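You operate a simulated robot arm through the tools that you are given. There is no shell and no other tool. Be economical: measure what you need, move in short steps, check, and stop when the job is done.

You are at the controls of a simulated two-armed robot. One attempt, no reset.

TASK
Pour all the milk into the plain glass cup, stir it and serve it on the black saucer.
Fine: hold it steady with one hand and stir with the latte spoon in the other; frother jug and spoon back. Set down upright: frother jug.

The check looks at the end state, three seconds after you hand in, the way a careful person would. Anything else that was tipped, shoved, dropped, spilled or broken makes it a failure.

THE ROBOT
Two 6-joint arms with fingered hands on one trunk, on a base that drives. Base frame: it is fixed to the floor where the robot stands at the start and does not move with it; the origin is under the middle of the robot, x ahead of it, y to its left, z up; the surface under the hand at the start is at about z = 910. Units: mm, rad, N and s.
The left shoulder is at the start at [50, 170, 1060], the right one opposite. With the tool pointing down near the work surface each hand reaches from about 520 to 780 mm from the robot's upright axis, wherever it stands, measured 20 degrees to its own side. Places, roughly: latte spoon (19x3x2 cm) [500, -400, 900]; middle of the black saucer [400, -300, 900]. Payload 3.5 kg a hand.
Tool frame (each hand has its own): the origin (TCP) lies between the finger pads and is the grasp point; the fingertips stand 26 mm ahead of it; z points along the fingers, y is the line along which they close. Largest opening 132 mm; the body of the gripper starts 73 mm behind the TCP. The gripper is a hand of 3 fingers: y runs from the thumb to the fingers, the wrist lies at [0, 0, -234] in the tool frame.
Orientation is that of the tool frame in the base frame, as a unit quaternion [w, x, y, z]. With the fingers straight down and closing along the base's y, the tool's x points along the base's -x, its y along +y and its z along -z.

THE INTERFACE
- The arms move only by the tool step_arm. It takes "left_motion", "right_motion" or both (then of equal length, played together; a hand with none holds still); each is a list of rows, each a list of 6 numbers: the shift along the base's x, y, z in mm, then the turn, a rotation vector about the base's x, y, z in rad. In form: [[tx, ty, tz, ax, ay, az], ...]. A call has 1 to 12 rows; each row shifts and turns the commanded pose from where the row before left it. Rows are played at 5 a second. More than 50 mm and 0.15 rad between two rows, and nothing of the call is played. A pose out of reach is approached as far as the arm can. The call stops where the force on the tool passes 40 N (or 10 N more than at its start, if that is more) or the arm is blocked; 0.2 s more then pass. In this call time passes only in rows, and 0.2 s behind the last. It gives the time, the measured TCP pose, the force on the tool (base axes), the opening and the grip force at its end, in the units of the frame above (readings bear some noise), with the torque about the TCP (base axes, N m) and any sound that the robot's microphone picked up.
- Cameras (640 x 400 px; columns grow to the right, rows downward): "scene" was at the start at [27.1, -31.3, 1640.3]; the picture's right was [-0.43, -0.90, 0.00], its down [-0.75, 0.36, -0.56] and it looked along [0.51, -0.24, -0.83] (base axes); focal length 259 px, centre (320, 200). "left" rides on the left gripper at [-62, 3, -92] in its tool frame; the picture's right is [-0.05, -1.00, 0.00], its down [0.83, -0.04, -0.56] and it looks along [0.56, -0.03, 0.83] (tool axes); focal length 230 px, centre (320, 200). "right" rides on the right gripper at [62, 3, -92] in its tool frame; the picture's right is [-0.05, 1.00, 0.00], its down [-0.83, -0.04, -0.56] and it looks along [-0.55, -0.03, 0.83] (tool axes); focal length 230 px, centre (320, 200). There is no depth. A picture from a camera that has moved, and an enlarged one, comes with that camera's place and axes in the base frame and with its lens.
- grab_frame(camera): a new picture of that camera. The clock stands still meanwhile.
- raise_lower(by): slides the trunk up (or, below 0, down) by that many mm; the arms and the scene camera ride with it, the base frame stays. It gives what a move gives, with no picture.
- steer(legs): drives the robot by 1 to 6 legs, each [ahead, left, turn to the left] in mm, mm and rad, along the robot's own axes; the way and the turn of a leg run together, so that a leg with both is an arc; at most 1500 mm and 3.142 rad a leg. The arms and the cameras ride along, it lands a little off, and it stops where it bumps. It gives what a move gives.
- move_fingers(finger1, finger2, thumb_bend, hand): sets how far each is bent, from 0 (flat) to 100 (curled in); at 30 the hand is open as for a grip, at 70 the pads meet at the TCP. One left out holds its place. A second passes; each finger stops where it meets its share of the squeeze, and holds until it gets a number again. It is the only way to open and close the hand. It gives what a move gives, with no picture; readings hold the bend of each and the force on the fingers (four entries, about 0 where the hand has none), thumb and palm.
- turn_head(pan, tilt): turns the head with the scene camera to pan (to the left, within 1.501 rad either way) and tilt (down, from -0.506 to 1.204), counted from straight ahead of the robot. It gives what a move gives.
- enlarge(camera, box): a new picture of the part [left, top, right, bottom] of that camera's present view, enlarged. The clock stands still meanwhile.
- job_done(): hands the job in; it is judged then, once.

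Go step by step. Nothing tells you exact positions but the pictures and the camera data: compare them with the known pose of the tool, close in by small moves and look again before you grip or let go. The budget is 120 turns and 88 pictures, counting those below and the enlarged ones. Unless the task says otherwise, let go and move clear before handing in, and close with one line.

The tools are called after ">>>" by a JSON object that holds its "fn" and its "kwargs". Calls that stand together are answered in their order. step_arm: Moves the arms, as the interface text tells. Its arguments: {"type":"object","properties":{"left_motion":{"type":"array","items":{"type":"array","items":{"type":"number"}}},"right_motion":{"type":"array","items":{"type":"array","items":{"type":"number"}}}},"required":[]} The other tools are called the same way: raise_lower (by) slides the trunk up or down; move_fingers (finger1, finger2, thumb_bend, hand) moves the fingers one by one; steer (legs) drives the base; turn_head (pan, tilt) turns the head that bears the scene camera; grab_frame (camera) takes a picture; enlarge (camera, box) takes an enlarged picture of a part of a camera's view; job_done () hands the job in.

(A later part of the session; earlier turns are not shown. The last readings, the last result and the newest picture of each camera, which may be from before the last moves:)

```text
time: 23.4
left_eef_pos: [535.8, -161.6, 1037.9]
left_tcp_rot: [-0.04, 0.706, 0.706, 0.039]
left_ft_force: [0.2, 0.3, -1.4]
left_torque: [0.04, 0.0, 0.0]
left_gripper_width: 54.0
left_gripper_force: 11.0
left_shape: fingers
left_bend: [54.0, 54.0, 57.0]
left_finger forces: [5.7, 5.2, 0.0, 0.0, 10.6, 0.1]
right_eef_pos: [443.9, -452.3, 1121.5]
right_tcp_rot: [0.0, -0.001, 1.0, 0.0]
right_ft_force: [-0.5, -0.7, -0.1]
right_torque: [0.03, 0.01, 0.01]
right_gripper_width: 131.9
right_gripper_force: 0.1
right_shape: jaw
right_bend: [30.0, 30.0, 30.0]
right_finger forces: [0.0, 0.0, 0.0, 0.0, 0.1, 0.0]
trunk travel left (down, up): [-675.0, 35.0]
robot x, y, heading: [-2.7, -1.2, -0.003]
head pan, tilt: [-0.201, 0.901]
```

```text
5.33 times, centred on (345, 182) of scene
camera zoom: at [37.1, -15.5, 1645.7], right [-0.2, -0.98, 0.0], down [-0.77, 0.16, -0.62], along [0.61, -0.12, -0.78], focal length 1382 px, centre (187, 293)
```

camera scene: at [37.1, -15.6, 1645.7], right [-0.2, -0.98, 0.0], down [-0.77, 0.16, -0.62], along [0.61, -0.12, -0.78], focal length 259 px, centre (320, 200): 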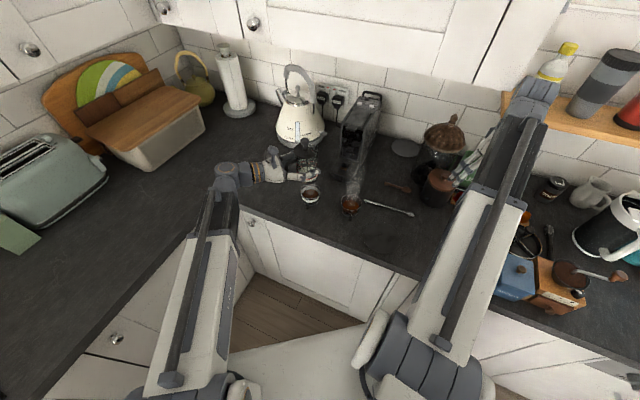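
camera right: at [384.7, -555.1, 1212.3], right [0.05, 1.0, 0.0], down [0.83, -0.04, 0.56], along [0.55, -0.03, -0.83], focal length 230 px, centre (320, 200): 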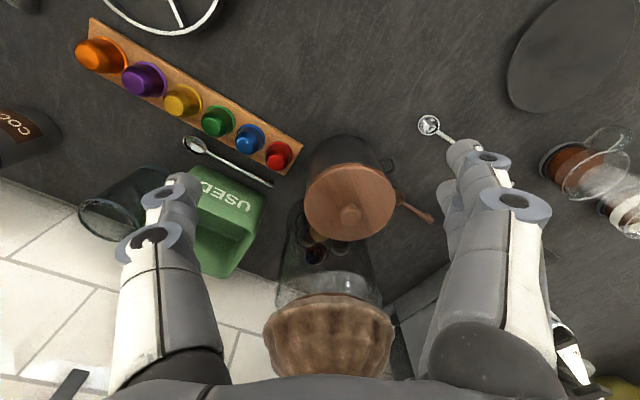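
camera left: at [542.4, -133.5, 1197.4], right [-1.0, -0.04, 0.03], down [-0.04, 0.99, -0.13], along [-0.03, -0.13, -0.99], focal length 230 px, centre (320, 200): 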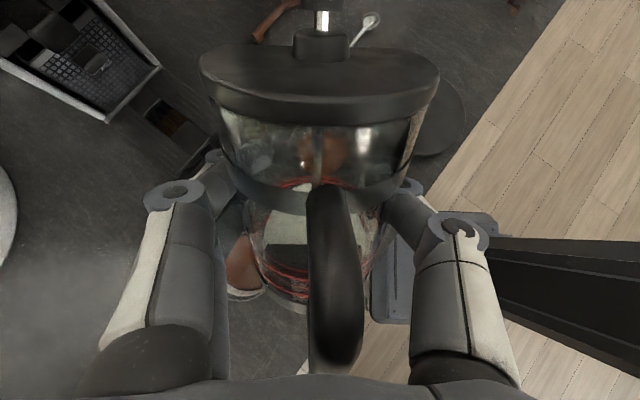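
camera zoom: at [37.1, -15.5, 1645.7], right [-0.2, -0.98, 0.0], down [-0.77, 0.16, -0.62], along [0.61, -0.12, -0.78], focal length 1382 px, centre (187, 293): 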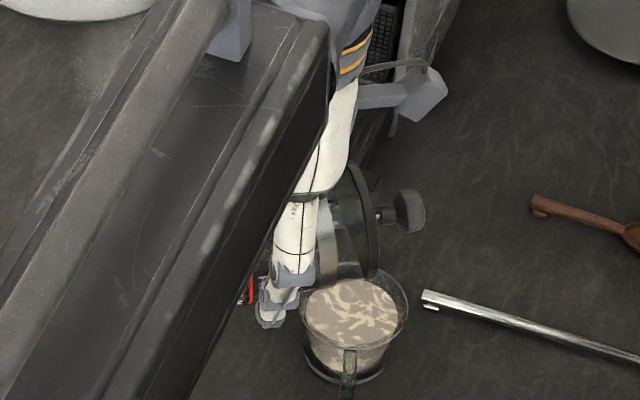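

Most of the milk is in; tilting to about 110° to drain the rest.

>>> {"fn": "step_arm", "kwargs": {"left_motion": [[0, -1.9, 2.5, 0.043, 0, 0], [0, -1.9, 2.5, 0.043, 0, 0], [0, -2, 2.3, 0.043, 0, 0], [0, -2, 2.3, 0.043, 0, 0], [0, -2.1, 2.2, 0.043, 0, 0], [0, -2.2, 2.2, 0.043, 0, 0], [0, -2.3, 2.0, 0.043, 0, 0], [0, -2.4, 2.0, 0.043, 0, 0], [0, -2.4, 2.0, 0.043, 0, 0], [0, 0, 0, 0, 0, 0], [0, 0, 0, 0, 0, 0], [0, 0, 0, 0, 0, 0]]}}

>>> {"fn": "enlarge", "kwargs": {"camera": "scene", "box": [315, 145, 375, 220]}}

>>> {"fn": "grab_frame", "kwargs": {"camera": "left"}}

```text
time: 26.0
left_eef_pos: [535.1, -181.5, 1058.7]
left_tcp_rot: [-0.174, 0.686, 0.685, 0.173]
left_ft_force: [-0.3, -0.1, -3.1]
left_torque: [0.03, 0.02, 0.0]
left_gripper_width: 54.2
left_gripper_force: 10.6
left_shape: fingers
left_bend: [54.0, 54.0, 57.0]
left_finger forces: [5.6, 5.1, 0.0, 0.1, 10.6, 0.0]
right_eef_pos: [444.3, -453.6, 1120.8]
right_tcp_rot: [0.0, 0.0, 1.0, 0.0]
right_ft_force: [0.7, 0.5, -0.6]
right_torque: [0.02, -0.04, -0.01]
right_gripper_width: 132.1
right_gripper_force: 0.2
right_shape: jaw
right_bend: [30.0, 30.0, 30.0]
right_finger forces: [0.0, 0.0, 0.0, 0.0, 0.1, 0.0]
trunk travel left (down, up): [-675.0, 35.0]
robot x, y, heading: [-0.2, -3.4, 0.006]
head pan, tilt: [-0.201, 0.901]
```

```text
5.33 times, centred on (345, 182) of scene
camera zoom: at [37.1, -15.5, 1645.7], right [-0.2, -0.98, 0.0], down [-0.77, 0.16, -0.62], along [0.61, -0.12, -0.78], focal length 1382 px, centre (187, 293)
```

zoom: 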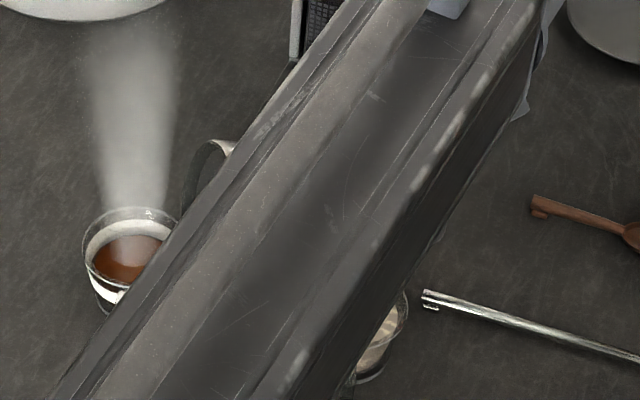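

```text
52 pictures are left
camera left: at [538.9, -278.4, 1110.0], right [-1.0, -0.05, -0.02], down [-0.04, 0.47, 0.88], along [-0.03, 0.88, -0.47], focal length 230 px, centre (320, 200)
```

left: 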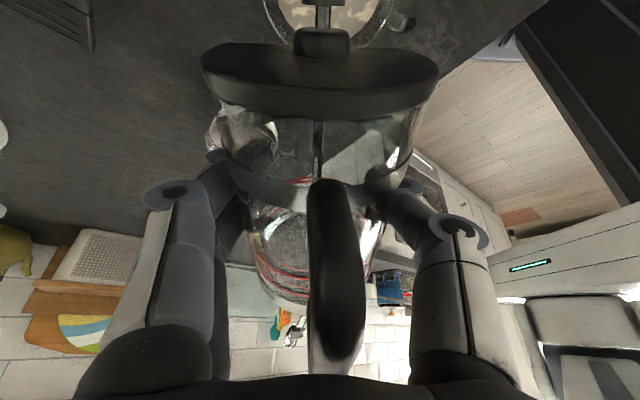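

The jug looks empty. I'm tilting back upright with the lip kept over the cup, then rising.

>>> {"fn": "step_arm", "kwargs": {"left_motion": [[0, 3.3, -3.4, -0.0645, 0, 0], [0, 3.3, -3.4, -0.0645, 0, 0], [0, 3.3, -3.4, -0.0645, 0, 0], [0, 3.3, -3.4, -0.0645, 0, 0], [0, 3.3, -3.4, -0.0645, 0, 0], [0, 3.3, -3.4, -0.0645, 0, 0], [0, 2.8, -3, -0.1, 0, 0], [0, 2.7, -2, -0.1, 0, 0], [0, 2.5, 5, -0.1, 0, 0], [0, 2, 8, -0.1, 0, 0]]}}

>>> {"fn": "step_arm", "kwargs": {"left_motion": [[1, 0, 9, -0.1415, 0, 0], [1, 0, 9, -0.1415, 0, 0], [1, 0, 9, -0.1415, 0, 0], [1, 0, 9, -0.1415, 0, 0], [0, 0, 9, -0.1415, 0, 0], [0, 0, 5, -0.1415, 0, 0], [0, 0, 0, -0.1415, 0, 0], [0, 0, 0, -0.1415, 0, 0]]}}

>>> {"fn": "enlarge", "kwargs": {"camera": "scene", "box": [270, 120, 430, 220]}}

```text
time: 28.2
left_eef_pos: [536.5, -152.4, 1047.6]
left_tcp_rot: [0.103, 0.7, 0.699, -0.104]
left_ft_force: [0.3, 0.0, -2.8]
left_torque: [-0.01, 0.03, 0.01]
left_gripper_width: 54.2
left_gripper_force: 11.2
left_shape: fingers
left_bend: [54.0, 54.0, 57.0]
left_finger forces: [5.5, 5.1, 0.0, 0.1, 10.5, 0.1]
right_eef_pos: [443.8, -453.1, 1120.9]
right_tcp_rot: [0.001, 0.0, 1.0, 0.0]
right_ft_force: [0.8, -0.1, -0.4]
right_torque: [0.01, 0.0, 0.05]
right_gripper_width: 131.9
right_gripper_force: 0.0
right_shape: jaw
right_bend: [30.0, 30.0, 30.0]
right_finger forces: [0.1, 0.0, 0.0, 0.1, 0.0, 0.1]
trunk travel left (down, up): [-675.0, 35.0]
robot x, y, heading: [-1.6, 1.1, 0.001]
head pan, tilt: [-0.201, 0.901]
```

```text
time: 30.0
left_eef_pos: [539.1, -150.3, 1095.8]
left_tcp_rot: [0.463, 0.535, 0.535, -0.462]
left_ft_force: [0.6, -0.3, -3.1]
left_torque: [0.0, -0.04, -0.02]
left_gripper_width: 53.7
left_gripper_force: 10.2
left_shape: fingers
left_bend: [54.0, 54.0, 57.0]
left_finger forces: [5.2, 5.3, 0.1, 0.0, 10.5, 0.0]
right_eef_pos: [444.5, -453.4, 1120.1]
right_tcp_rot: [0.0, 0.0, 1.0, -0.001]
right_ft_force: [0.7, 0.2, 0.0]
right_torque: [-0.01, 0.03, -0.01]
right_gripper_width: 132.0
right_gripper_force: 0.0
right_shape: jaw
right_bend: [30.0, 30.0, 30.0]
right_finger forces: [0.0, 0.0, 0.0, 0.1, 0.0, 0.0]
trunk travel left (down, up): [-675.0, 35.0]
robot x, y, heading: [-1.2, 2.7, 0.002]
head pan, tilt: [-0.201, 0.901]
```

```text
4.00 times, centred on (350, 170) of scene
camera zoom: at [37.2, -15.4, 1645.7], right [-0.2, -0.98, 0.0], down [-0.77, 0.16, -0.62], along [0.61, -0.12, -0.78], focal length 1036 px, centre (200, 320)
```

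zoom: 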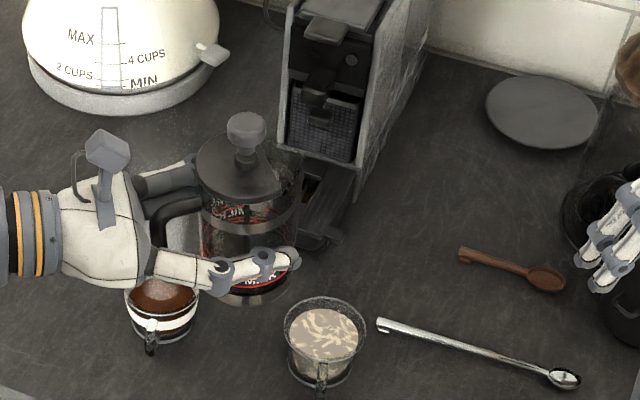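

Jug upright and empty, cup well filled without overflow. Carrying the jug back along the same path.

>>> {"fn": "step_arm", "kwargs": {"left_motion": [[18, 14.7, 0, 0, 0, 0.0433], [18, 14.7, 0, 0, 0, 0.0433], [18, 14.7, 0, 0, 0, 0.0433], [18, 14.7, 0, 0, 0, 0.0433], [18, 14.7, 0, 0, 0, 0.0433], [18, 14.7, 0, 0, 0, 0.0433], [18, 14.7, 0, 0, 0, 0.0433], [18, 14.7, 0, 0, 0, 0.0433], [18, 14.7, 0, 0, 0, 0.0433], [18, 14.7, 0, 0, 0, 0.0433]]}}

>>> {"fn": "step_arm", "kwargs": {"left_motion": [[0, 0, -30, 0, 0, 0], [0, 0, -30, 0, 0, 0], [0, 0, -25, 0, 0, 0], [0, 0, -20, 0, 0, 0], [0, 0, -10, 0, 0, 0], [0, 0, -6, 0, 0, 0], [0, 0, 0, 0, 0, 0]]}}

```text
time: 32.2
left_eef_pos: [719.1, -5.3, 1097.1]
left_tcp_rot: [0.55, 0.408, 0.638, -0.351]
left_ft_force: [0.3, 0.0, -1.3]
left_torque: [-0.01, 0.01, -0.02]
left_gripper_width: 54.2
left_gripper_force: 10.9
left_shape: fingers
left_bend: [54.0, 54.0, 57.0]
left_finger forces: [5.2, 5.3, 0.0, 0.0, 10.8, 0.1]
right_eef_pos: [443.2, -452.5, 1120.6]
right_tcp_rot: [-0.001, 0.0, 1.0, -0.001]
right_ft_force: [0.4, 0.3, 0.1]
right_torque: [-0.02, 0.0, -0.01]
right_gripper_width: 131.8
right_gripper_force: 0.0
right_shape: jaw
right_bend: [30.0, 30.0, 30.0]
right_finger forces: [0.1, 0.0, 0.0, 0.1, 0.1, 0.0]
trunk travel left (down, up): [-675.0, 35.0]
robot x, y, heading: [-3.4, -3.6, -0.004]
head pan, tilt: [-0.201, 0.901]
```

```text
time: 33.8
left_eef_pos: [718.9, -5.7, 974.7]
left_tcp_rot: [0.55, 0.409, 0.637, -0.352]
left_ft_force: [-0.3, 1.0, -2.2]
left_torque: [0.01, 0.04, -0.04]
left_gripper_width: 54.1
left_gripper_force: 10.3
left_shape: fingers
left_bend: [54.0, 54.0, 57.0]
left_finger forces: [5.3, 5.4, 0.1, 0.0, 10.7, 0.1]
right_eef_pos: [444.7, -453.1, 1121.0]
right_tcp_rot: [0.0, 0.001, 1.0, 0.0]
right_ft_force: [0.6, 0.0, 0.2]
right_torque: [0.01, -0.01, -0.03]
right_gripper_width: 131.8
right_gripper_force: 0.1
right_shape: jaw
right_bend: [30.0, 30.0, 30.0]
right_finger forces: [0.0, 0.0, 0.1, 0.0, 0.1, 0.0]
trunk travel left (down, up): [-675.0, 35.0]
robot x, y, heading: [-3.9, 1.8, 0.001]
head pan, tilt: [-0.201, 0.901]
```

Still about 8 mm up. Lowering the last part in small steps until contact shows in the force.

>>> {"fn": "step_arm", "kwargs": {"left_motion": [[0, 0, -3, 0, 0, 0], [0, 0, -2, 0, 0, 0], [0, 0, -1.5, 0, 0, 0], [0, 0, -1, 0, 0, 0], [0, 0, 0, 0, 0, 0]]}}

```text
time: 35.0
left_eef_pos: [719.5, -4.7, 967.8]
left_tcp_rot: [0.55, 0.409, 0.637, -0.352]
left_ft_force: [1.1, 0.1, -1.4]
left_torque: [0.01, -0.02, -0.03]
left_gripper_width: 54.2
left_gripper_force: 10.1
left_shape: fingers
left_bend: [54.0, 54.0, 57.0]
left_finger forces: [5.3, 5.2, 0.0, 0.1, 10.7, 0.1]
right_eef_pos: [443.5, -453.2, 1120.3]
right_tcp_rot: [0.0, 0.0, 1.0, 0.0]
right_ft_force: [0.7, -0.3, 0.2]
right_torque: [0.01, -0.03, -0.01]
right_gripper_width: 132.1
right_gripper_force: 0.0
right_shape: jaw
right_bend: [30.0, 30.0, 30.0]
right_finger forces: [0.0, 0.0, 0.0, 0.0, 0.1, 0.1]
trunk travel left (down, up): [-675.0, 35.0]
robot x, y, heading: [0.7, 1.1, -0.004]
head pan, tilt: [-0.201, 0.901]
```

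>>> {"fn": "step_arm", "kwargs": {"left_motion": [[0, 0, -1, 0, 0, 0], [0, 0, -1, 0, 0, 0], [0, 0, 0, 0, 0, 0]]}}

>>> {"fn": "grab_frame", "kwargs": {"camera": "left"}}

```text
time: 35.8
left_eef_pos: [718.4, -5.3, 966.1]
left_tcp_rot: [0.55, 0.41, 0.637, -0.352]
left_ft_force: [0.1, -2.0, 3.9]
left_torque: [-0.02, -0.1, -0.04]
left_gripper_width: 54.1
left_gripper_force: 10.4
left_shape: fingers
left_bend: [54.0, 54.0, 57.0]
left_finger forces: [5.1, 5.2, 0.1, 0.0, 10.8, 0.1]
right_eef_pos: [444.4, -452.3, 1121.2]
right_tcp_rot: [0.001, 0.0, 1.0, 0.0]
right_ft_force: [0.7, 0.3, 0.7]
right_torque: [0.04, 0.0, -0.05]
right_gripper_width: 132.1
right_gripper_force: 0.1
right_shape: jaw
right_bend: [30.0, 30.0, 30.0]
right_finger forces: [0.0, 0.0, 0.0, 0.1, 0.0, 0.0]
trunk travel left (down, up): [-675.0, 35.0]
robot x, y, heading: [-0.2, 2.2, -0.005]
head pan, tilt: [-0.201, 0.901]
```

```text
50 pictures are left
camera left: at [687.5, 72.1, 1040.9], right [-0.9, -0.42, 0.05], down [-0.32, 0.59, -0.74], along [0.28, -0.69, -0.67], focal length 230 px, centre (320, 200)
```

left: 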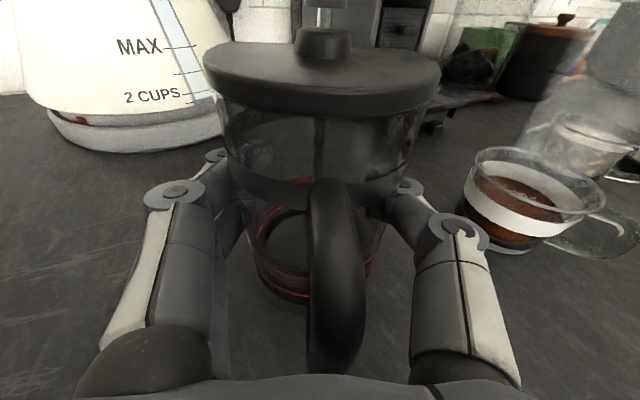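

The jug is resting on the counter at its original spot. Releasing and backing straight out.

>>> {"fn": "move_fingers", "kwargs": {"hand": "left", "finger1": 30, "finger2": 30, "thumb_bend": 30}}

>>> {"fn": "step_arm", "kwargs": {"left_motion": [[-8, 17, 0, 0, 0, 0], [-10, 21, 0, 0, 0, 0], [-12, 26, 0, 0, 0, 0], [-13, 29, 0, 0, 0, 0], [-13, 29, 20, 0, 0, 0], [-5, 10, 40, 0, 0, 0]]}}

>>> {"fn": "enlarge", "kwargs": {"camera": "scene", "box": [190, 120, 350, 220]}}

```text
time: 36.8
left_eef_pos: [719.7, -4.8, 965.8]
left_tcp_rot: [0.55, 0.409, 0.638, -0.351]
left_ft_force: [0.8, -1.0, -0.1]
left_torque: [0.0, -0.01, 0.02]
left_gripper_width: 133.8
left_gripper_force: 0.0
left_shape: fingers
left_bend: [30.0, 30.0, 30.0]
left_finger forces: [0.0, 0.1, 0.0, 0.1, 0.0, 0.0]
right_eef_pos: [444.5, -453.0, 1120.4]
right_tcp_rot: [0.0, 0.0, 1.0, 0.001]
right_ft_force: [0.0, 0.0, -0.3]
right_torque: [0.02, -0.02, 0.01]
right_gripper_width: 131.9
right_gripper_force: 0.0
right_shape: jaw
right_bend: [30.0, 30.0, 30.0]
right_finger forces: [0.0, 0.0, 0.1, 0.0, 0.1, 0.1]
trunk travel left (down, up): [-675.0, 35.0]
robot x, y, heading: [-0.7, -1.0, 0.005]
head pan, tilt: [-0.201, 0.901]
```

```text
time: 38.2
left_eef_pos: [658.0, 129.3, 1026.6]
left_tcp_rot: [0.549, 0.41, 0.637, -0.353]
left_ft_force: [0.0, 0.1, 0.2]
left_torque: [-0.01, -0.01, 0.0]
left_gripper_width: 134.0
left_gripper_force: 0.1
left_shape: fingers
left_bend: [30.0, 30.0, 30.0]
left_finger forces: [0.0, 0.0, 0.0, 0.1, 0.0, 0.1]
right_eef_pos: [444.9, -453.4, 1120.8]
right_tcp_rot: [-0.001, 0.0, 1.0, 0.0]
right_ft_force: [-0.1, -0.5, -0.1]
right_torque: [0.0, -0.01, -0.02]
right_gripper_width: 132.1
right_gripper_force: 0.1
right_shape: jaw
right_bend: [30.0, 30.0, 30.0]
right_finger forces: [0.0, 0.0, 0.0, 0.0, 0.1, 0.0]
trunk travel left (down, up): [-675.0, 35.0]
robot x, y, heading: [1.3, -1.9, -0.001]
head pan, tilt: [-0.201, 0.901]
```

```text
4.00 times, centred on (270, 170) of scene
camera zoom: at [36.7, -15.4, 1645.7], right [-0.2, -0.98, 0.0], down [-0.77, 0.16, -0.62], along [0.61, -0.12, -0.78], focal length 1036 px, centre (520, 320)
```

zoom: 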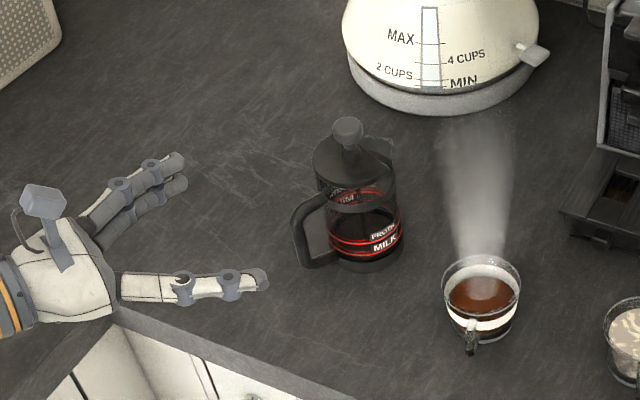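

The jug is back in place. Next the spoon: I'll bring the right hand above its handle at about (548, -327), turned 1.0 rad to straddle it with fingers part-closed.

>>> {"fn": "step_arm", "kwargs": {"right_motion": [[14.9, 18, -8, 0, 0, 0.143], [14.9, 18, -8, 0, 0, 0.143], [14.9, 18, -8, 0, 0, 0.143], [14.9, 18, -8, 0, 0, 0.143], [14.9, 18, -8, 0, 0, 0.143], [14.9, 18, -8, 0, 0, 0.143], [14.9, 18, -8, 0, 0, 0.143]]}}

>>> {"fn": "move_fingers", "kwargs": {"hand": "right", "finger1": 52, "finger2": 52, "thumb_bend": 52}}

>>> {"fn": "grab_frame", "kwargs": {"camera": "right"}}

>>> {"fn": "enlarge", "kwargs": {"camera": "scene", "box": [320, 150, 448, 230]}}

```text
time: 39.8
left_eef_pos: [659.1, 128.0, 1026.8]
left_tcp_rot: [0.55, 0.408, 0.638, -0.351]
left_ft_force: [-0.4, 0.1, -0.3]
left_torque: [-0.01, 0.01, 0.01]
left_gripper_width: 134.2
left_gripper_force: 0.0
left_shape: fingers
left_bend: [30.0, 30.0, 30.0]
left_finger forces: [0.1, 0.0, 0.0, 0.0, 0.1, 0.1]
right_eef_pos: [549.6, -325.8, 1064.2]
right_tcp_rot: [0.0, -0.481, 0.876, 0.0]
right_ft_force: [-0.3, 0.1, 0.6]
right_torque: [0.0, 0.0, -0.01]
right_gripper_width: 132.0
right_gripper_force: 0.0
right_shape: jaw
right_bend: [30.0, 30.0, 30.0]
right_finger forces: [0.0, 0.0, 0.1, 0.0, 0.1, 0.1]
trunk travel left (down, up): [-675.0, 35.0]
robot x, y, heading: [-1.5, -0.4, 0.0]
head pan, tilt: [-0.201, 0.901]
```

```text
time: 40.8
left_eef_pos: [658.2, 128.1, 1027.8]
left_tcp_rot: [0.55, 0.409, 0.637, -0.352]
left_ft_force: [-0.9, 0.9, -0.1]
left_torque: [0.03, 0.01, 0.04]
left_gripper_width: 134.1
left_gripper_force: 0.0
left_shape: fingers
left_bend: [30.0, 30.0, 30.0]
left_finger forces: [0.0, 0.1, 0.1, 0.0, 0.0, 0.0]
right_eef_pos: [550.4, -328.1, 1066.3]
right_tcp_rot: [0.0, -0.48, 0.877, 0.0]
right_ft_force: [-0.3, -0.2, 0.4]
right_torque: [0.03, 0.03, 0.03]
right_gripper_width: 61.9
right_gripper_force: 0.0
right_shape: fingers
right_bend: [52.0, 52.0, 52.0]
right_finger forces: [0.1, 0.0, 0.0, 0.0, 0.0, 0.0]
trunk travel left (down, up): [-675.0, 35.0]
robot x, y, heading: [-2.9, -1.3, 0.002]
head pan, tilt: [-0.201, 0.901]
```

```text
48 pictures are left
camera right: at [513.3, -378.3, 1157.1], right [-0.81, 0.58, 0.0], down [0.48, 0.68, 0.56], along [0.32, 0.45, -0.83], focal length 230 px, centre (320, 200)
```

right: 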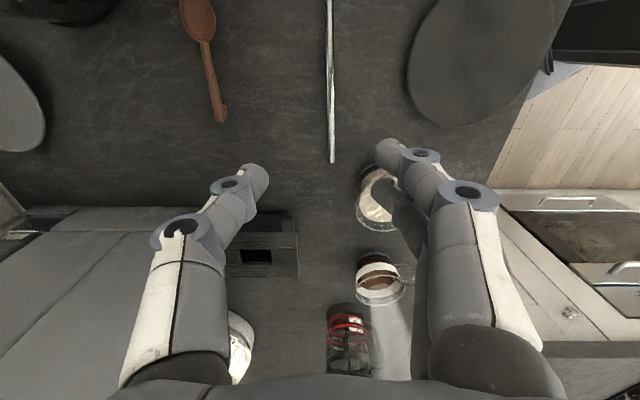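

```text
5.00 times, centred on (384, 190) of scene
camera zoom: at [37.0, -15.3, 1645.7], right [-0.2, -0.98, 0.0], down [-0.77, 0.16, -0.62], along [0.61, -0.12, -0.78], focal length 1295 px, centre (0, 250)
```

zoom: 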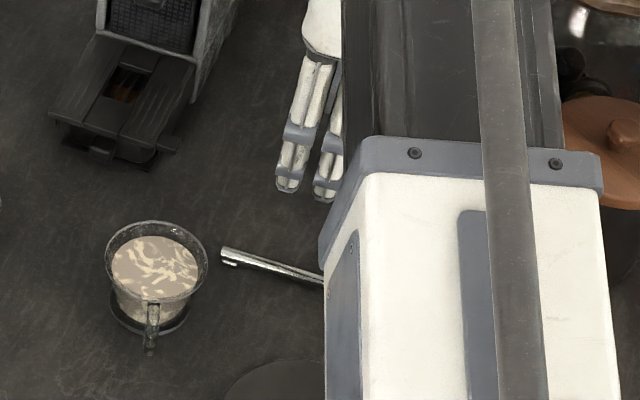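

The spoon handle is about 11 mm to the finger side of the hand line and 0.05 rad off. Correcting and descending to take another look.

>>> {"fn": "step_arm", "kwargs": {"right_motion": [[-4, 3, -20, 0, 0, 0.05], [-4, 3, -25, 0, 0, 0], [-1, 1, -25, 0, 0, 0]]}}

>>> {"fn": "grab_frame", "kwargs": {"camera": "right"}}

```text
time: 41.6
left_eef_pos: [658.6, 129.7, 1026.8]
left_tcp_rot: [0.55, 0.41, 0.637, -0.352]
left_ft_force: [0.1, -0.2, 0.3]
left_torque: [0.02, 0.04, 0.01]
left_gripper_width: 133.8
left_gripper_force: 0.0
left_shape: fingers
left_bend: [30.0, 30.0, 30.0]
left_finger forces: [0.1, 0.0, 0.0, 0.0, 0.0, 0.1]
right_eef_pos: [536.3, -320.8, 994.9]
right_tcp_rot: [0.0, -0.501, 0.865, 0.0]
right_ft_force: [-0.6, -0.6, -0.2]
right_torque: [0.01, -0.01, 0.0]
right_gripper_width: 61.7
right_gripper_force: 0.1
right_shape: fingers
right_bend: [52.0, 52.0, 52.0]
right_finger forces: [0.0, 0.0, 0.0, 0.0, 0.0, 0.1]
trunk travel left (down, up): [-675.0, 35.0]
robot x, y, heading: [-1.0, 2.0, -0.002]
head pan, tilt: [-0.201, 0.901]
```

```text
46 pictures are left
camera right: at [503.4, -372.9, 1086.7], right [-0.84, 0.54, 0.0], down [0.45, 0.7, 0.56], along [0.3, 0.47, -0.83], focal length 230 px, centre (320, 200)
```

right: 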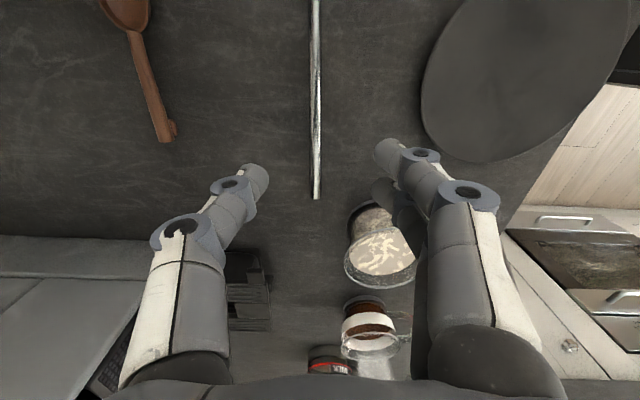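

Aligned. I'll narrow the fingers for clearance to the cup and descend close to the counter.

>>> {"fn": "move_fingers", "kwargs": {"hand": "right", "finger1": 59, "finger2": 59, "thumb_bend": 59}}

>>> {"fn": "step_arm", "kwargs": {"right_motion": [[3, -2, -15, 0, 0, 0], [0, 0, -15, 0, 0, 0], [0, 0, -15, 0, 0, 0], [0, 0, -5, 0, 0, 0], [0, 0, 0, 0, 0, 0]]}}

>>> {"fn": "grab_frame", "kwargs": {"camera": "right"}}

```text
time: 42.6
left_eef_pos: [659.4, 129.7, 1027.9]
left_tcp_rot: [0.55, 0.409, 0.638, -0.352]
left_ft_force: [0.9, -0.8, 0.0]
left_torque: [-0.01, -0.02, -0.03]
left_gripper_width: 134.0
left_gripper_force: 0.0
left_shape: fingers
left_bend: [30.0, 30.0, 30.0]
left_finger forces: [0.1, 0.0, 0.0, 0.1, 0.1, 0.0]
right_eef_pos: [536.2, -321.1, 995.3]
right_tcp_rot: [0.0, -0.502, 0.865, 0.0]
right_ft_force: [0.0, 0.4, 0.1]
right_torque: [0.03, 0.02, 0.0]
right_gripper_width: 38.4
right_gripper_force: 0.2
right_shape: fingers
right_bend: [59.0, 59.0, 59.0]
right_finger forces: [0.0, 0.0, 0.1, 0.0, 0.0, 0.0]
trunk travel left (down, up): [-675.0, 35.0]
robot x, y, heading: [-0.6, -0.7, -0.002]
head pan, tilt: [-0.201, 0.901]
```

```text
time: 43.8
left_eef_pos: [657.9, 129.0, 1027.6]
left_tcp_rot: [0.551, 0.409, 0.637, -0.352]
left_ft_force: [0.0, 0.2, -0.6]
left_torque: [0.01, 0.0, 0.0]
left_gripper_width: 134.1
left_gripper_force: 0.0
left_shape: fingers
left_bend: [30.0, 30.0, 30.0]
left_finger forces: [0.0, 0.0, 0.0, 0.0, 0.0, 0.1]
right_eef_pos: [539.9, -323.2, 942.8]
right_tcp_rot: [0.0, -0.502, 0.865, 0.0]
right_ft_force: [0.0, 0.4, -0.2]
right_torque: [0.02, -0.05, 0.01]
right_gripper_width: 38.8
right_gripper_force: 0.0
right_shape: fingers
right_bend: [59.0, 59.0, 59.0]
right_finger forces: [0.0, 0.1, 0.1, 0.0, 0.1, 0.1]
trunk travel left (down, up): [-675.0, 35.0]
robot x, y, heading: [-2.2, 0.1, 0.003]
head pan, tilt: [-0.201, 0.901]
```

```text
45 pictures are left
camera right: at [507.4, -374.3, 1035.5], right [-0.84, 0.54, 0.0], down [0.45, 0.7, 0.56], along [0.3, 0.47, -0.83], focal length 230 px, centre (320, 200)
```

right: 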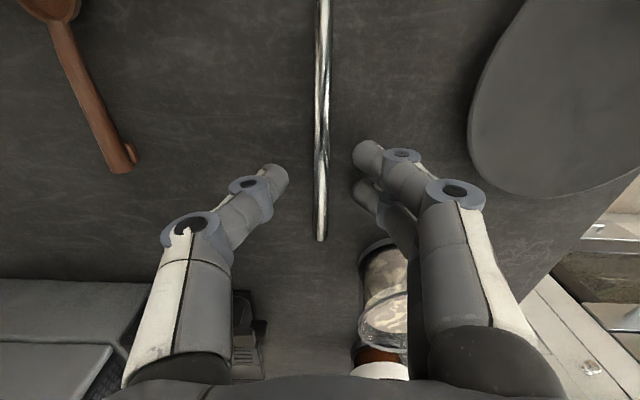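

Centred on the spoon. Lowering in fine steps until light counter contact.

>>> {"fn": "step_arm", "kwargs": {"right_motion": [[0, 0, -3, 0, 0, 0], [0, 0, -2, 0, 0, 0], [0, 0, -2, 0, 0, 0], [0, 0, -1, 0, 0, 0], [0, 0, 0, 0, 0, 0]]}}

```text
time: 44.6
left_eef_pos: [656.7, 129.0, 1029.6]
left_tcp_rot: [0.55, 0.409, 0.637, -0.352]
left_ft_force: [0.0, -0.7, -0.4]
left_torque: [0.01, 0.03, 0.0]
left_gripper_width: 133.9
left_gripper_force: 0.1
left_shape: fingers
left_bend: [30.0, 30.0, 30.0]
left_finger forces: [0.0, 0.1, 0.1, 0.0, 0.1, 0.0]
right_eef_pos: [541.4, -323.4, 941.6]
right_tcp_rot: [0.001, -0.501, 0.865, -0.003]
right_ft_force: [-2.8, 0.0, 25.4]
right_torque: [0.2, 0.44, 0.07]
right_gripper_width: 38.5
right_gripper_force: 12.4
right_shape: fingers
right_bend: [60.0, 60.0, 59.0]
right_finger forces: [10.0, 10.0, 0.0, 0.0, 4.7, 0.0]
trunk travel left (down, up): [-675.0, 35.0]
robot x, y, heading: [1.3, -0.5, 0.003]
head pan, tilt: [-0.201, 0.901]
stopped in row 4 (right hand): the force on the tool passed its limit at 42 N (the readings are from after the stop); the commanded pose is now the measured one
```

Contact with the counter at TCP z≈942. Backing off 2 mm and closing on the spoon.

>>> {"fn": "step_arm", "kwargs": {"right_motion": [[0, 0, 2, 0, 0, 0], [0, 0, 0, 0, 0, 0]]}}

>>> {"fn": "move_fingers", "kwargs": {"hand": "right", "finger1": 75, "finger2": 75, "thumb_bend": 75}}

>>> {"fn": "grab_frame", "kwargs": {"camera": "right"}}

```text
time: 45.2
left_eef_pos: [658.1, 127.8, 1027.2]
left_tcp_rot: [0.55, 0.409, 0.637, -0.352]
left_ft_force: [0.1, -0.4, -0.1]
left_torque: [0.0, 0.0, -0.01]
left_gripper_width: 133.7
left_gripper_force: 0.1
left_shape: fingers
left_bend: [30.0, 30.0, 30.0]
left_finger forces: [0.0, 0.1, 0.0, 0.1, 0.1, 0.1]
right_eef_pos: [541.1, -321.7, 941.6]
right_tcp_rot: [0.001, -0.502, 0.865, -0.002]
right_ft_force: [-2.0, -0.3, 14.9]
right_torque: [0.04, 0.25, 0.03]
right_gripper_width: 38.8
right_gripper_force: 7.1
right_shape: fingers
right_bend: [60.0, 60.0, 59.0]
right_finger forces: [5.3, 5.3, 0.0, 0.0, 3.9, 0.0]
trunk travel left (down, up): [-675.0, 35.0]
robot x, y, heading: [5.0, -0.3, 0.004]
head pan, tilt: [-0.201, 0.901]
```

```text
time: 46.2
left_eef_pos: [657.8, 129.1, 1028.3]
left_tcp_rot: [0.55, 0.409, 0.637, -0.352]
left_ft_force: [0.3, 0.0, 0.1]
left_torque: [0.01, 0.02, -0.02]
left_gripper_width: 134.3
left_gripper_force: 0.0
left_shape: fingers
left_bend: [30.0, 30.0, 30.0]
left_finger forces: [0.1, 0.1, 0.0, 0.1, 0.1, 0.1]
right_eef_pos: [541.6, -322.6, 942.1]
right_tcp_rot: [0.001, -0.501, 0.865, -0.002]
right_ft_force: [-0.4, -0.8, 0.6]
right_torque: [0.0, -0.02, -0.04]
right_gripper_width: 8.7
right_gripper_force: 11.0
right_shape: fingers
right_bend: [73.0, 73.0, 69.0]
right_finger forces: [5.3, 5.4, 0.1, 0.0, 11.1, 0.0]
trunk travel left (down, up): [-675.0, 35.0]
robot x, y, heading: [1.4, 0.5, -0.001]
head pan, tilt: [-0.201, 0.901]
```

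```text
44 pictures are left
camera right: at [508.4, -374.4, 1033.5], right [-0.84, 0.54, 0.0], down [0.45, 0.7, 0.56], along [0.3, 0.46, -0.83], focal length 230 px, centre (320, 200)
```

right: 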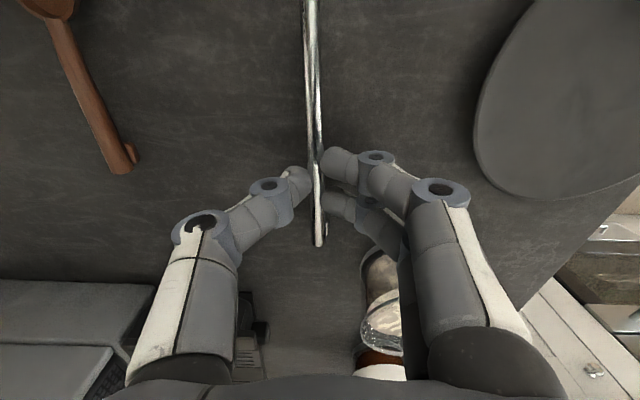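

The spoon is gripped (8.7 mm). Lifting straight up and checking.

>>> {"fn": "step_arm", "kwargs": {"right_motion": [[0, 0, 5, 0, 0, 0], [0, 0, 15, 0, 0, 0], [0, -5, 30, 0, 0, 0], [0, -10, 30, 0, 0, 0], [0, -10, 30, 0, 0, 0]]}}

>>> {"fn": "grab_frame", "kwargs": {"camera": "right"}}

>>> {"fn": "enlarge", "kwargs": {"camera": "scene", "box": [310, 130, 470, 230]}}

```text
time: 47.4
left_eef_pos: [657.8, 128.8, 1027.2]
left_tcp_rot: [0.55, 0.409, 0.638, -0.351]
left_ft_force: [-0.2, 0.2, -0.3]
left_torque: [-0.02, -0.03, -0.01]
left_gripper_width: 133.9
left_gripper_force: 0.1
left_shape: fingers
left_bend: [30.0, 30.0, 30.0]
left_finger forces: [0.0, 0.0, 0.0, 0.0, 0.0, 0.0]
right_eef_pos: [543.0, -348.1, 1052.1]
right_tcp_rot: [0.003, -0.502, 0.865, -0.003]
right_ft_force: [1.1, 0.5, 0.2]
right_torque: [0.05, 0.01, 0.0]
right_gripper_width: 8.9
right_gripper_force: 11.0
right_shape: fingers
right_bend: [73.0, 73.0, 69.0]
right_finger forces: [5.4, 5.4, 0.1, 0.0, 11.0, 0.0]
trunk travel left (down, up): [-675.0, 35.0]
robot x, y, heading: [-2.3, 1.6, 0.0]
head pan, tilt: [-0.201, 0.901]
```

```text
43 pictures are left
camera right: at [509.8, -400.2, 1144.4], right [-0.84, 0.54, 0.0], down [0.45, 0.7, 0.56], along [0.3, 0.46, -0.83], focal length 230 px, centre (320, 200)
```

right: 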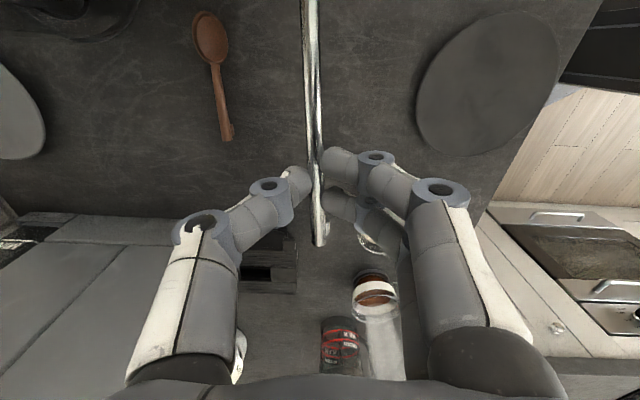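

```text
4.00 times, centred on (390, 180) of scene
camera zoom: at [36.8, -15.5, 1645.7], right [-0.2, -0.98, 0.0], down [-0.77, 0.16, -0.62], along [0.61, -0.12, -0.78], focal length 1036 px, centre (40, 280)
```

zoom: 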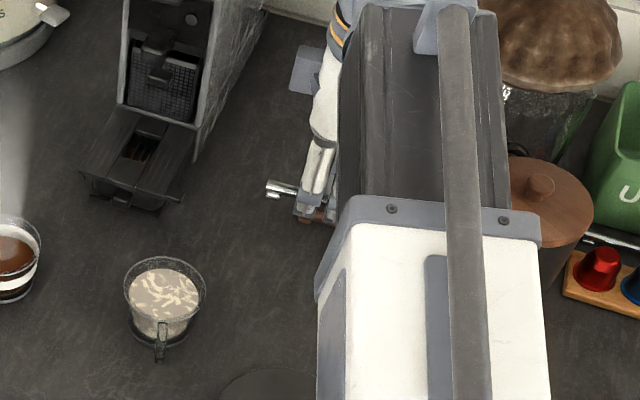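

The spoon is held steadily. I'll raise it and rotate the hand about 1.5 rad so the bowl hangs down.

>>> {"fn": "step_arm", "kwargs": {"right_motion": [[0, 0, 12, 0.1295, -0.075, 0], [0, 0, 12, 0.1295, -0.075, 0], [0, 0, 12, 0.1295, -0.075, 0], [0, 0, 12, 0.1295, -0.075, 0], [0, 0, 12, 0.1295, -0.075, 0], [0, 0, 12, 0.1295, -0.075, 0], [0, 0, 8, 0.1295, -0.075, 0], [0, 0, 0, 0.1295, -0.075, 0], [0, 0, 0, 0.1295, -0.075, 0], [0, 0, 0, 0.1295, -0.075, 0]]}}

>>> {"fn": "grab_frame", "kwargs": {"camera": "scene"}}

>>> {"fn": "grab_frame", "kwargs": {"camera": "left"}}

```text
time: 49.6
left_eef_pos: [658.5, 129.3, 1028.1]
left_tcp_rot: [0.55, 0.409, 0.638, -0.352]
left_ft_force: [0.0, 0.1, -1.1]
left_torque: [0.02, -0.02, 0.0]
left_gripper_width: 134.1
left_gripper_force: 0.0
left_shape: fingers
left_bend: [30.0, 30.0, 30.0]
left_finger forces: [0.1, 0.1, 0.0, 0.1, 0.1, 0.0]
right_eef_pos: [564.2, -276.1, 1239.3]
right_tcp_rot: [0.588, -0.362, 0.638, 0.34]
right_ft_force: [-0.3, 1.3, 0.6]
right_torque: [0.02, -0.04, 0.05]
right_gripper_width: 8.6
right_gripper_force: 10.0
right_shape: fingers
right_bend: [73.0, 73.0, 69.0]
right_finger forces: [5.4, 5.0, 0.0, 0.1, 10.7, 0.0]
right hand out of reach, approached as far as the arm can: row 2, 3, 4, 5, 6, 7, 8, 9, 10
trunk travel left (down, up): [-675.0, 35.0]
robot x, y, heading: [-0.9, 1.9, 0.004]
head pan, tilt: [-0.201, 0.901]
```

```text
41 pictures are left
camera scene: at [37.0, -15.5, 1645.7], right [-0.2, -0.98, 0.0], down [-0.77, 0.16, -0.62], along [0.61, -0.12, -0.78], focal length 259 px, centre (320, 200)
```

scene: 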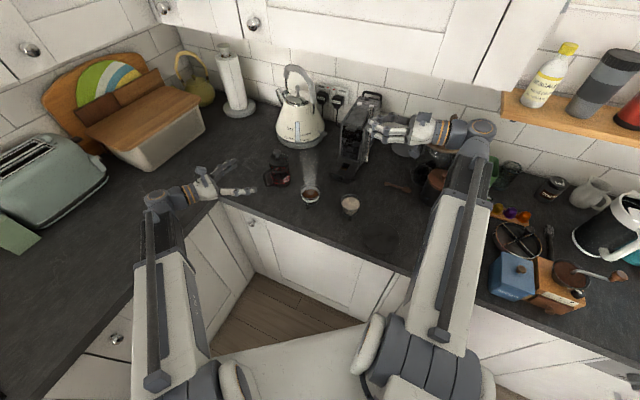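

```text
40 pictures are left
camera left: at [627.2, 205.5, 1101.6], right [-0.9, -0.42, 0.05], down [-0.32, 0.59, -0.74], along [0.28, -0.68, -0.67], focal length 230 px, centre (320, 200)
```

left: 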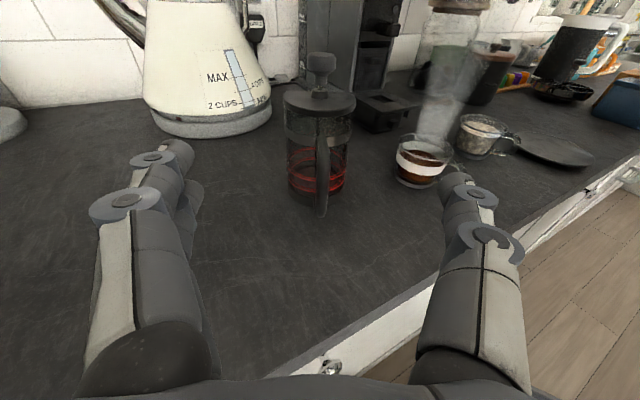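

The right hand got its orientation but is outside its comfortable reach there. I'll shift the base back and to the right so both hands work nearer the middle, after raising the left hand.

>>> {"fn": "step_arm", "kwargs": {"left_motion": [[-10, 10, 30, 0, 0, 0], [-10, 10, 40, 0, 0, 0], [-10, 10, 40, 0, 0, 0], [0, 0, 30, 0, 0, 0]]}}

>>> {"fn": "steer", "kwargs": {"legs": [[-120, 0, 0], [0, -200, 0]]}}

>>> {"fn": "turn_head", "kwargs": {"pan": 0.0, "tilt": 0.75}}

>>> {"fn": "grab_frame", "kwargs": {"camera": "scene"}}

```text
time: 50.6
left_eef_pos: [626.4, 158.9, 1166.8]
left_tcp_rot: [0.55, 0.409, 0.638, -0.352]
left_ft_force: [-0.3, -0.1, 0.7]
left_torque: [0.01, 0.0, 0.03]
left_gripper_width: 134.1
left_gripper_force: 0.2
left_shape: fingers
left_bend: [30.0, 30.0, 30.0]
left_finger forces: [0.0, 0.0, 0.0, 0.0, 0.1, 0.0]
right_eef_pos: [564.9, -276.1, 1238.5]
right_tcp_rot: [0.588, -0.362, 0.638, 0.341]
right_ft_force: [-0.5, 0.7, 0.2]
right_torque: [0.02, 0.0, 0.02]
right_gripper_width: 8.9
right_gripper_force: 10.3
right_shape: fingers
right_bend: [73.0, 73.0, 69.0]
right_finger forces: [5.2, 5.0, 0.0, 0.0, 10.7, 0.1]
trunk travel left (down, up): [-675.0, 35.0]
robot x, y, heading: [-4.3, 2.1, -0.004]
head pan, tilt: [-0.201, 0.901]
```

```text
time: 53.1
left_eef_pos: [505.2, -46.9, 1166.9]
left_tcp_rot: [0.55, 0.41, 0.636, -0.353]
left_ft_force: [-0.6, -0.8, -0.4]
left_torque: [0.04, -0.04, -0.01]
left_gripper_width: 134.1
left_gripper_force: 0.1
left_shape: fingers
left_bend: [30.0, 30.0, 30.0]
left_finger forces: [0.0, 0.0, 0.0, 0.1, 0.1, 0.1]
right_eef_pos: [440.4, -481.4, 1237.8]
right_tcp_rot: [0.588, -0.361, 0.64, 0.339]
right_ft_force: [0.6, 0.5, 0.0]
right_torque: [-0.02, 0.02, 0.04]
right_gripper_width: 8.9
right_gripper_force: 10.3
right_shape: fingers
right_bend: [73.0, 73.0, 69.0]
right_finger forces: [5.3, 5.0, 0.0, 0.1, 10.7, 0.0]
trunk travel left (down, up): [-675.0, 35.0]
robot x, y, heading: [-122.0, -206.7, 0.003]
head pan, tilt: [-0.201, 0.901]
```

```text
time: 53.8
left_eef_pos: [504.9, -47.2, 1166.3]
left_tcp_rot: [0.549, 0.41, 0.636, -0.353]
left_ft_force: [-0.4, 0.8, 0.2]
left_torque: [-0.01, 0.02, 0.02]
left_gripper_width: 134.0
left_gripper_force: 0.0
left_shape: fingers
left_bend: [30.0, 30.0, 30.0]
left_finger forces: [0.0, 0.0, 0.0, 0.0, 0.0, 0.1]
right_eef_pos: [441.7, -482.6, 1238.2]
right_tcp_rot: [0.588, -0.361, 0.639, 0.339]
right_ft_force: [-0.4, 0.1, 0.2]
right_torque: [0.01, 0.0, 0.04]
right_gripper_width: 9.0
right_gripper_force: 10.0
right_shape: fingers
right_bend: [73.0, 73.0, 69.0]
right_finger forces: [5.3, 5.0, 0.0, 0.1, 10.7, 0.0]
trunk travel left (down, up): [-675.0, 35.0]
robot x, y, heading: [-119.1, -202.0, -0.005]
head pan, tilt: [0.0, 0.75]
```

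```text
39 pictures are left
camera scene: at [-76.8, -204.2, 1657.6], right [0.0, -1.0, 0.0], down [-0.68, 0.0, -0.73], along [0.73, 0.0, -0.68], focal length 259 px, centre (320, 200)
```

scene: 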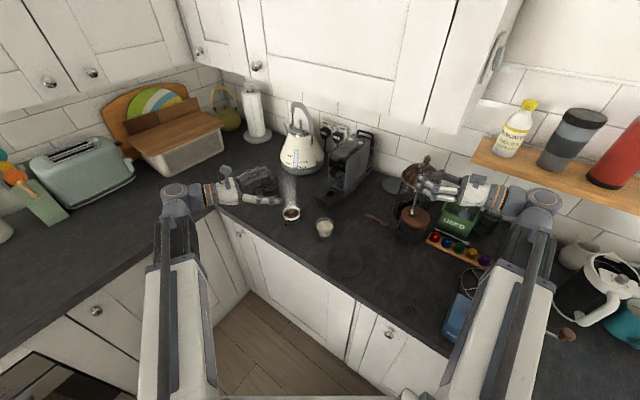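

The layout looks good and the spoon hangs bowl-down. Testing the right hand's motion toward the cup.

>>> {"fn": "step_arm", "kwargs": {"right_motion": [[8, 25, -5, 0, 0, 0], [8, 25, -5, 0, 0, 0], [8, 25, -5, 0, 0, 0]]}}

```text
time: 54.6
left_eef_pos: [504.9, -46.2, 1166.5]
left_tcp_rot: [0.548, 0.411, 0.637, -0.353]
left_ft_force: [-0.9, -0.5, -0.5]
left_torque: [-0.01, -0.05, 0.0]
left_gripper_width: 134.2
left_gripper_force: 0.0
left_shape: fingers
left_bend: [30.0, 30.0, 30.0]
left_finger forces: [0.1, 0.0, 0.0, 0.1, 0.0, 0.0]
right_eef_pos: [464.1, -408.0, 1225.8]
right_tcp_rot: [0.586, -0.359, 0.642, 0.34]
right_ft_force: [0.4, 0.9, 0.0]
right_torque: [0.0, 0.05, -0.01]
right_gripper_width: 8.6
right_gripper_force: 10.1
right_shape: fingers
right_bend: [73.0, 73.0, 69.0]
right_finger forces: [5.3, 5.0, 0.0, 0.0, 10.5, 0.0]
trunk travel left (down, up): [-675.0, 35.0]
robot x, y, heading: [-123.3, -204.2, -0.006]
head pan, tilt: [0.0, 0.75]
```

Motion tracks well. Now the left hand moves to a pre-grasp for the cup, tilted about 50° down and coming from behind-left of its handle.

>>> {"fn": "step_arm", "kwargs": {"left_motion": [[-1.6, -18, -10, 0, 0, 0.1325], [-1.6, -18, -10, 0, 0, 0.1325], [-1.6, -18, -18, 0.1108, 0.093, 0], [-1.6, -18, -18, 0.1108, 0.093, 0], [-1.6, -18, -20, 0.1108, 0.093, 0], [-1.6, -18, -20, 0.1108, 0.093, 0], [-1.6, -18, -20, 0.1108, 0.093, 0]]}}

>>> {"fn": "grab_frame", "kwargs": {"camera": "left"}}

>>> {"fn": "enlarge", "kwargs": {"camera": "scene", "box": [260, 170, 420, 270]}}

```text
time: 56.2
left_eef_pos: [495.5, -171.8, 1049.8]
left_tcp_rot: [0.308, 0.399, 0.851, -0.146]
left_ft_force: [0.1, -0.2, 0.9]
left_torque: [-0.02, 0.01, -0.01]
left_gripper_width: 134.0
left_gripper_force: 0.1
left_shape: fingers
left_bend: [30.0, 30.0, 30.0]
left_finger forces: [0.0, 0.1, 0.0, 0.1, 0.0, 0.0]
right_eef_pos: [465.5, -407.5, 1225.4]
right_tcp_rot: [0.586, -0.359, 0.642, 0.34]
right_ft_force: [-0.4, -0.1, -0.9]
right_torque: [0.01, 0.02, 0.01]
right_gripper_width: 8.7
right_gripper_force: 10.3
right_shape: fingers
right_bend: [73.0, 73.0, 69.0]
right_finger forces: [5.2, 5.0, 0.0, 0.1, 10.5, 0.0]
trunk travel left (down, up): [-675.0, 35.0]
robot x, y, heading: [-124.3, -203.2, -0.009]
head pan, tilt: [0.0, 0.75]
```

```text
38 pictures are left
camera left: at [490.4, -160.0, 1160.0], right [-0.74, -0.67, 0.04], down [-0.67, 0.74, -0.11], along [0.05, -0.1, -0.99], focal length 230 px, centre (320, 200)
```

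left: 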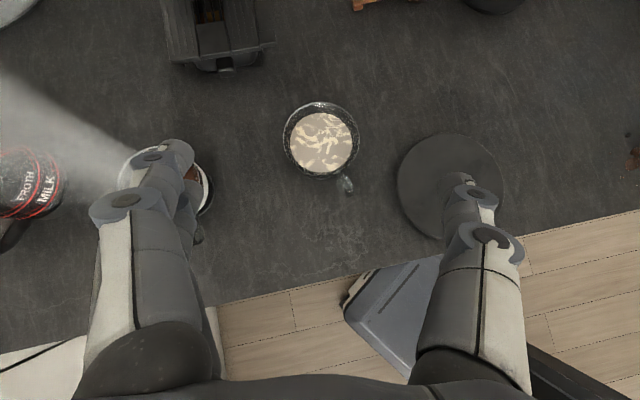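

```text
4.00 times, centred on (340, 220) of scene
camera zoom: at [-76.6, -204.3, 1657.6], right [0.0, -1.0, 0.0], down [-0.68, 0.0, -0.73], along [0.73, 0.0, -0.68], focal length 1036 px, centre (240, 120)
```

zoom: 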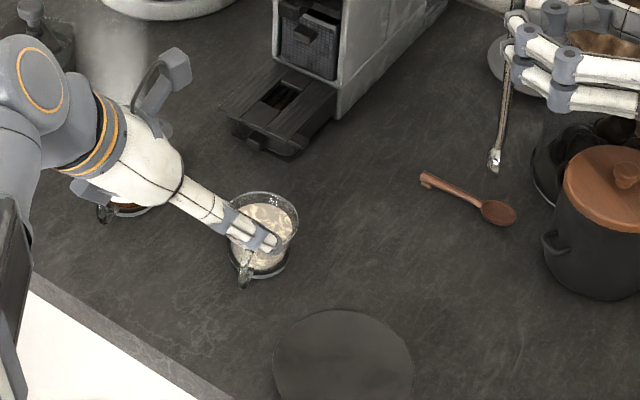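

The overhead view gives the cup at (537, -222), the saucer at (406, -293), and clearance to the banded cup. Advancing the left hand most of the way.

>>> {"fn": "step_arm", "kwargs": {"left_motion": [[6, -7, -20, 0, 0, 0], [9, -11, -20, 0, 0, 0], [9, -11, -20, 0, 0, 0], [6, -8, -17, 0, 0, 0]]}}

>>> {"fn": "grab_frame", "kwargs": {"camera": "left"}}

```text
time: 57.2
left_eef_pos: [524.7, -209.0, 972.3]
left_tcp_rot: [0.31, 0.398, 0.851, -0.146]
left_ft_force: [0.5, -0.4, -0.5]
left_torque: [-0.01, 0.01, 0.02]
left_gripper_width: 134.1
left_gripper_force: 0.0
left_shape: fingers
left_bend: [30.0, 30.0, 30.0]
left_finger forces: [0.1, 0.0, 0.1, 0.0, 0.0, 0.1]
right_eef_pos: [463.9, -407.8, 1224.5]
right_tcp_rot: [0.586, -0.359, 0.642, 0.34]
right_ft_force: [0.4, -1.0, -0.3]
right_torque: [-0.02, -0.03, 0.0]
right_gripper_width: 8.9
right_gripper_force: 9.9
right_shape: fingers
right_bend: [73.0, 73.0, 69.0]
right_finger forces: [5.1, 5.0, 0.1, 0.0, 10.5, 0.1]
trunk travel left (down, up): [-675.0, 35.0]
robot x, y, heading: [-123.1, -201.0, 0.001]
head pan, tilt: [0.0, 0.75]
```

```text
36 pictures are left
camera left: at [519.7, -196.6, 1082.2], right [-0.74, -0.67, 0.04], down [-0.67, 0.74, -0.11], along [0.05, -0.11, -0.99], focal length 230 px, centre (320, 200)
```

left: 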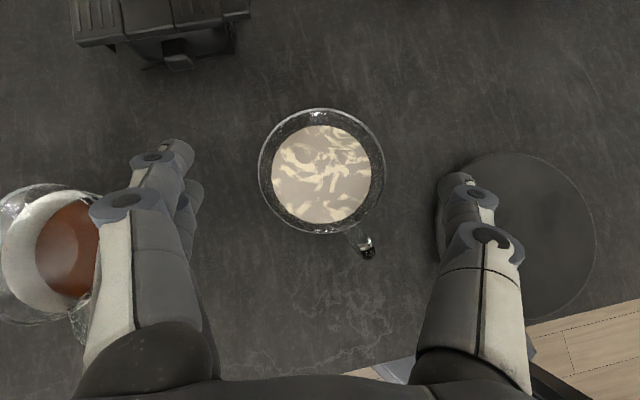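

Centred on the cup. I'll narrow the fingers to clear the saucer, then make the last 30 mm of the advance.

>>> {"fn": "move_fingers", "kwargs": {"hand": "left", "finger1": 40, "finger2": 40, "thumb_bend": 40}}

>>> {"fn": "step_arm", "kwargs": {"left_motion": [[4, -5, -9, 0, 0, 0], [4, -4, -9, 0, 0, 0], [4, -4, -8, 0, 0, 0], [0, 0, 0, 0, 0, 0]]}}

>>> {"fn": "grab_frame", "kwargs": {"camera": "left"}}

```text
time: 58.2
left_eef_pos: [523.7, -209.4, 970.7]
left_tcp_rot: [0.31, 0.399, 0.85, -0.147]
left_ft_force: [0.5, -0.2, -0.4]
left_torque: [0.04, 0.0, 0.0]
left_gripper_width: 102.1
left_gripper_force: 0.1
left_shape: fingers
left_bend: [40.0, 40.0, 40.0]
left_finger forces: [0.0, 0.1, 0.1, 0.0, 0.0, 0.0]
right_eef_pos: [464.1, -408.3, 1226.5]
right_tcp_rot: [0.586, -0.359, 0.641, 0.341]
right_ft_force: [-0.4, 0.0, 1.0]
right_torque: [-0.02, 0.02, 0.01]
right_gripper_width: 8.6
right_gripper_force: 9.8
right_shape: fingers
right_bend: [73.0, 73.0, 69.0]
right_finger forces: [5.2, 5.0, 0.0, 0.1, 10.4, 0.0]
trunk travel left (down, up): [-675.0, 35.0]
robot x, y, heading: [-120.9, -203.6, -0.009]
head pan, tilt: [0.0, 0.75]
```

```text
time: 59.2
left_eef_pos: [536.6, -223.6, 947.4]
left_tcp_rot: [0.309, 0.399, 0.85, -0.147]
left_ft_force: [0.2, 0.4, -0.4]
left_torque: [0.0, -0.03, -0.02]
left_gripper_width: 102.3
left_gripper_force: 0.1
left_shape: fingers
left_bend: [40.0, 40.0, 40.0]
left_finger forces: [0.0, 0.0, 0.0, 0.1, 0.0, 0.0]
right_eef_pos: [463.9, -408.2, 1224.8]
right_tcp_rot: [0.586, -0.358, 0.643, 0.339]
right_ft_force: [-0.3, 0.4, -0.6]
right_torque: [-0.01, -0.01, 0.03]
right_gripper_width: 8.7
right_gripper_force: 9.9
right_shape: fingers
right_bend: [73.0, 73.0, 69.0]
right_finger forces: [5.2, 5.0, 0.0, 0.1, 10.5, 0.0]
trunk travel left (down, up): [-675.0, 35.0]
robot x, y, heading: [-122.3, -206.9, 0.002]
head pan, tilt: [0.0, 0.75]
```

```text
35 pictures are left
camera left: at [531.8, -210.2, 1057.6], right [-0.74, -0.67, 0.04], down [-0.67, 0.74, -0.11], along [0.05, -0.11, -0.99], focal length 230 px, centre (320, 200)
```

left: 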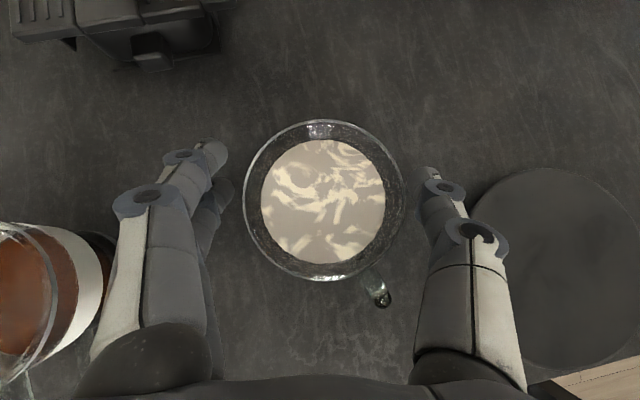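

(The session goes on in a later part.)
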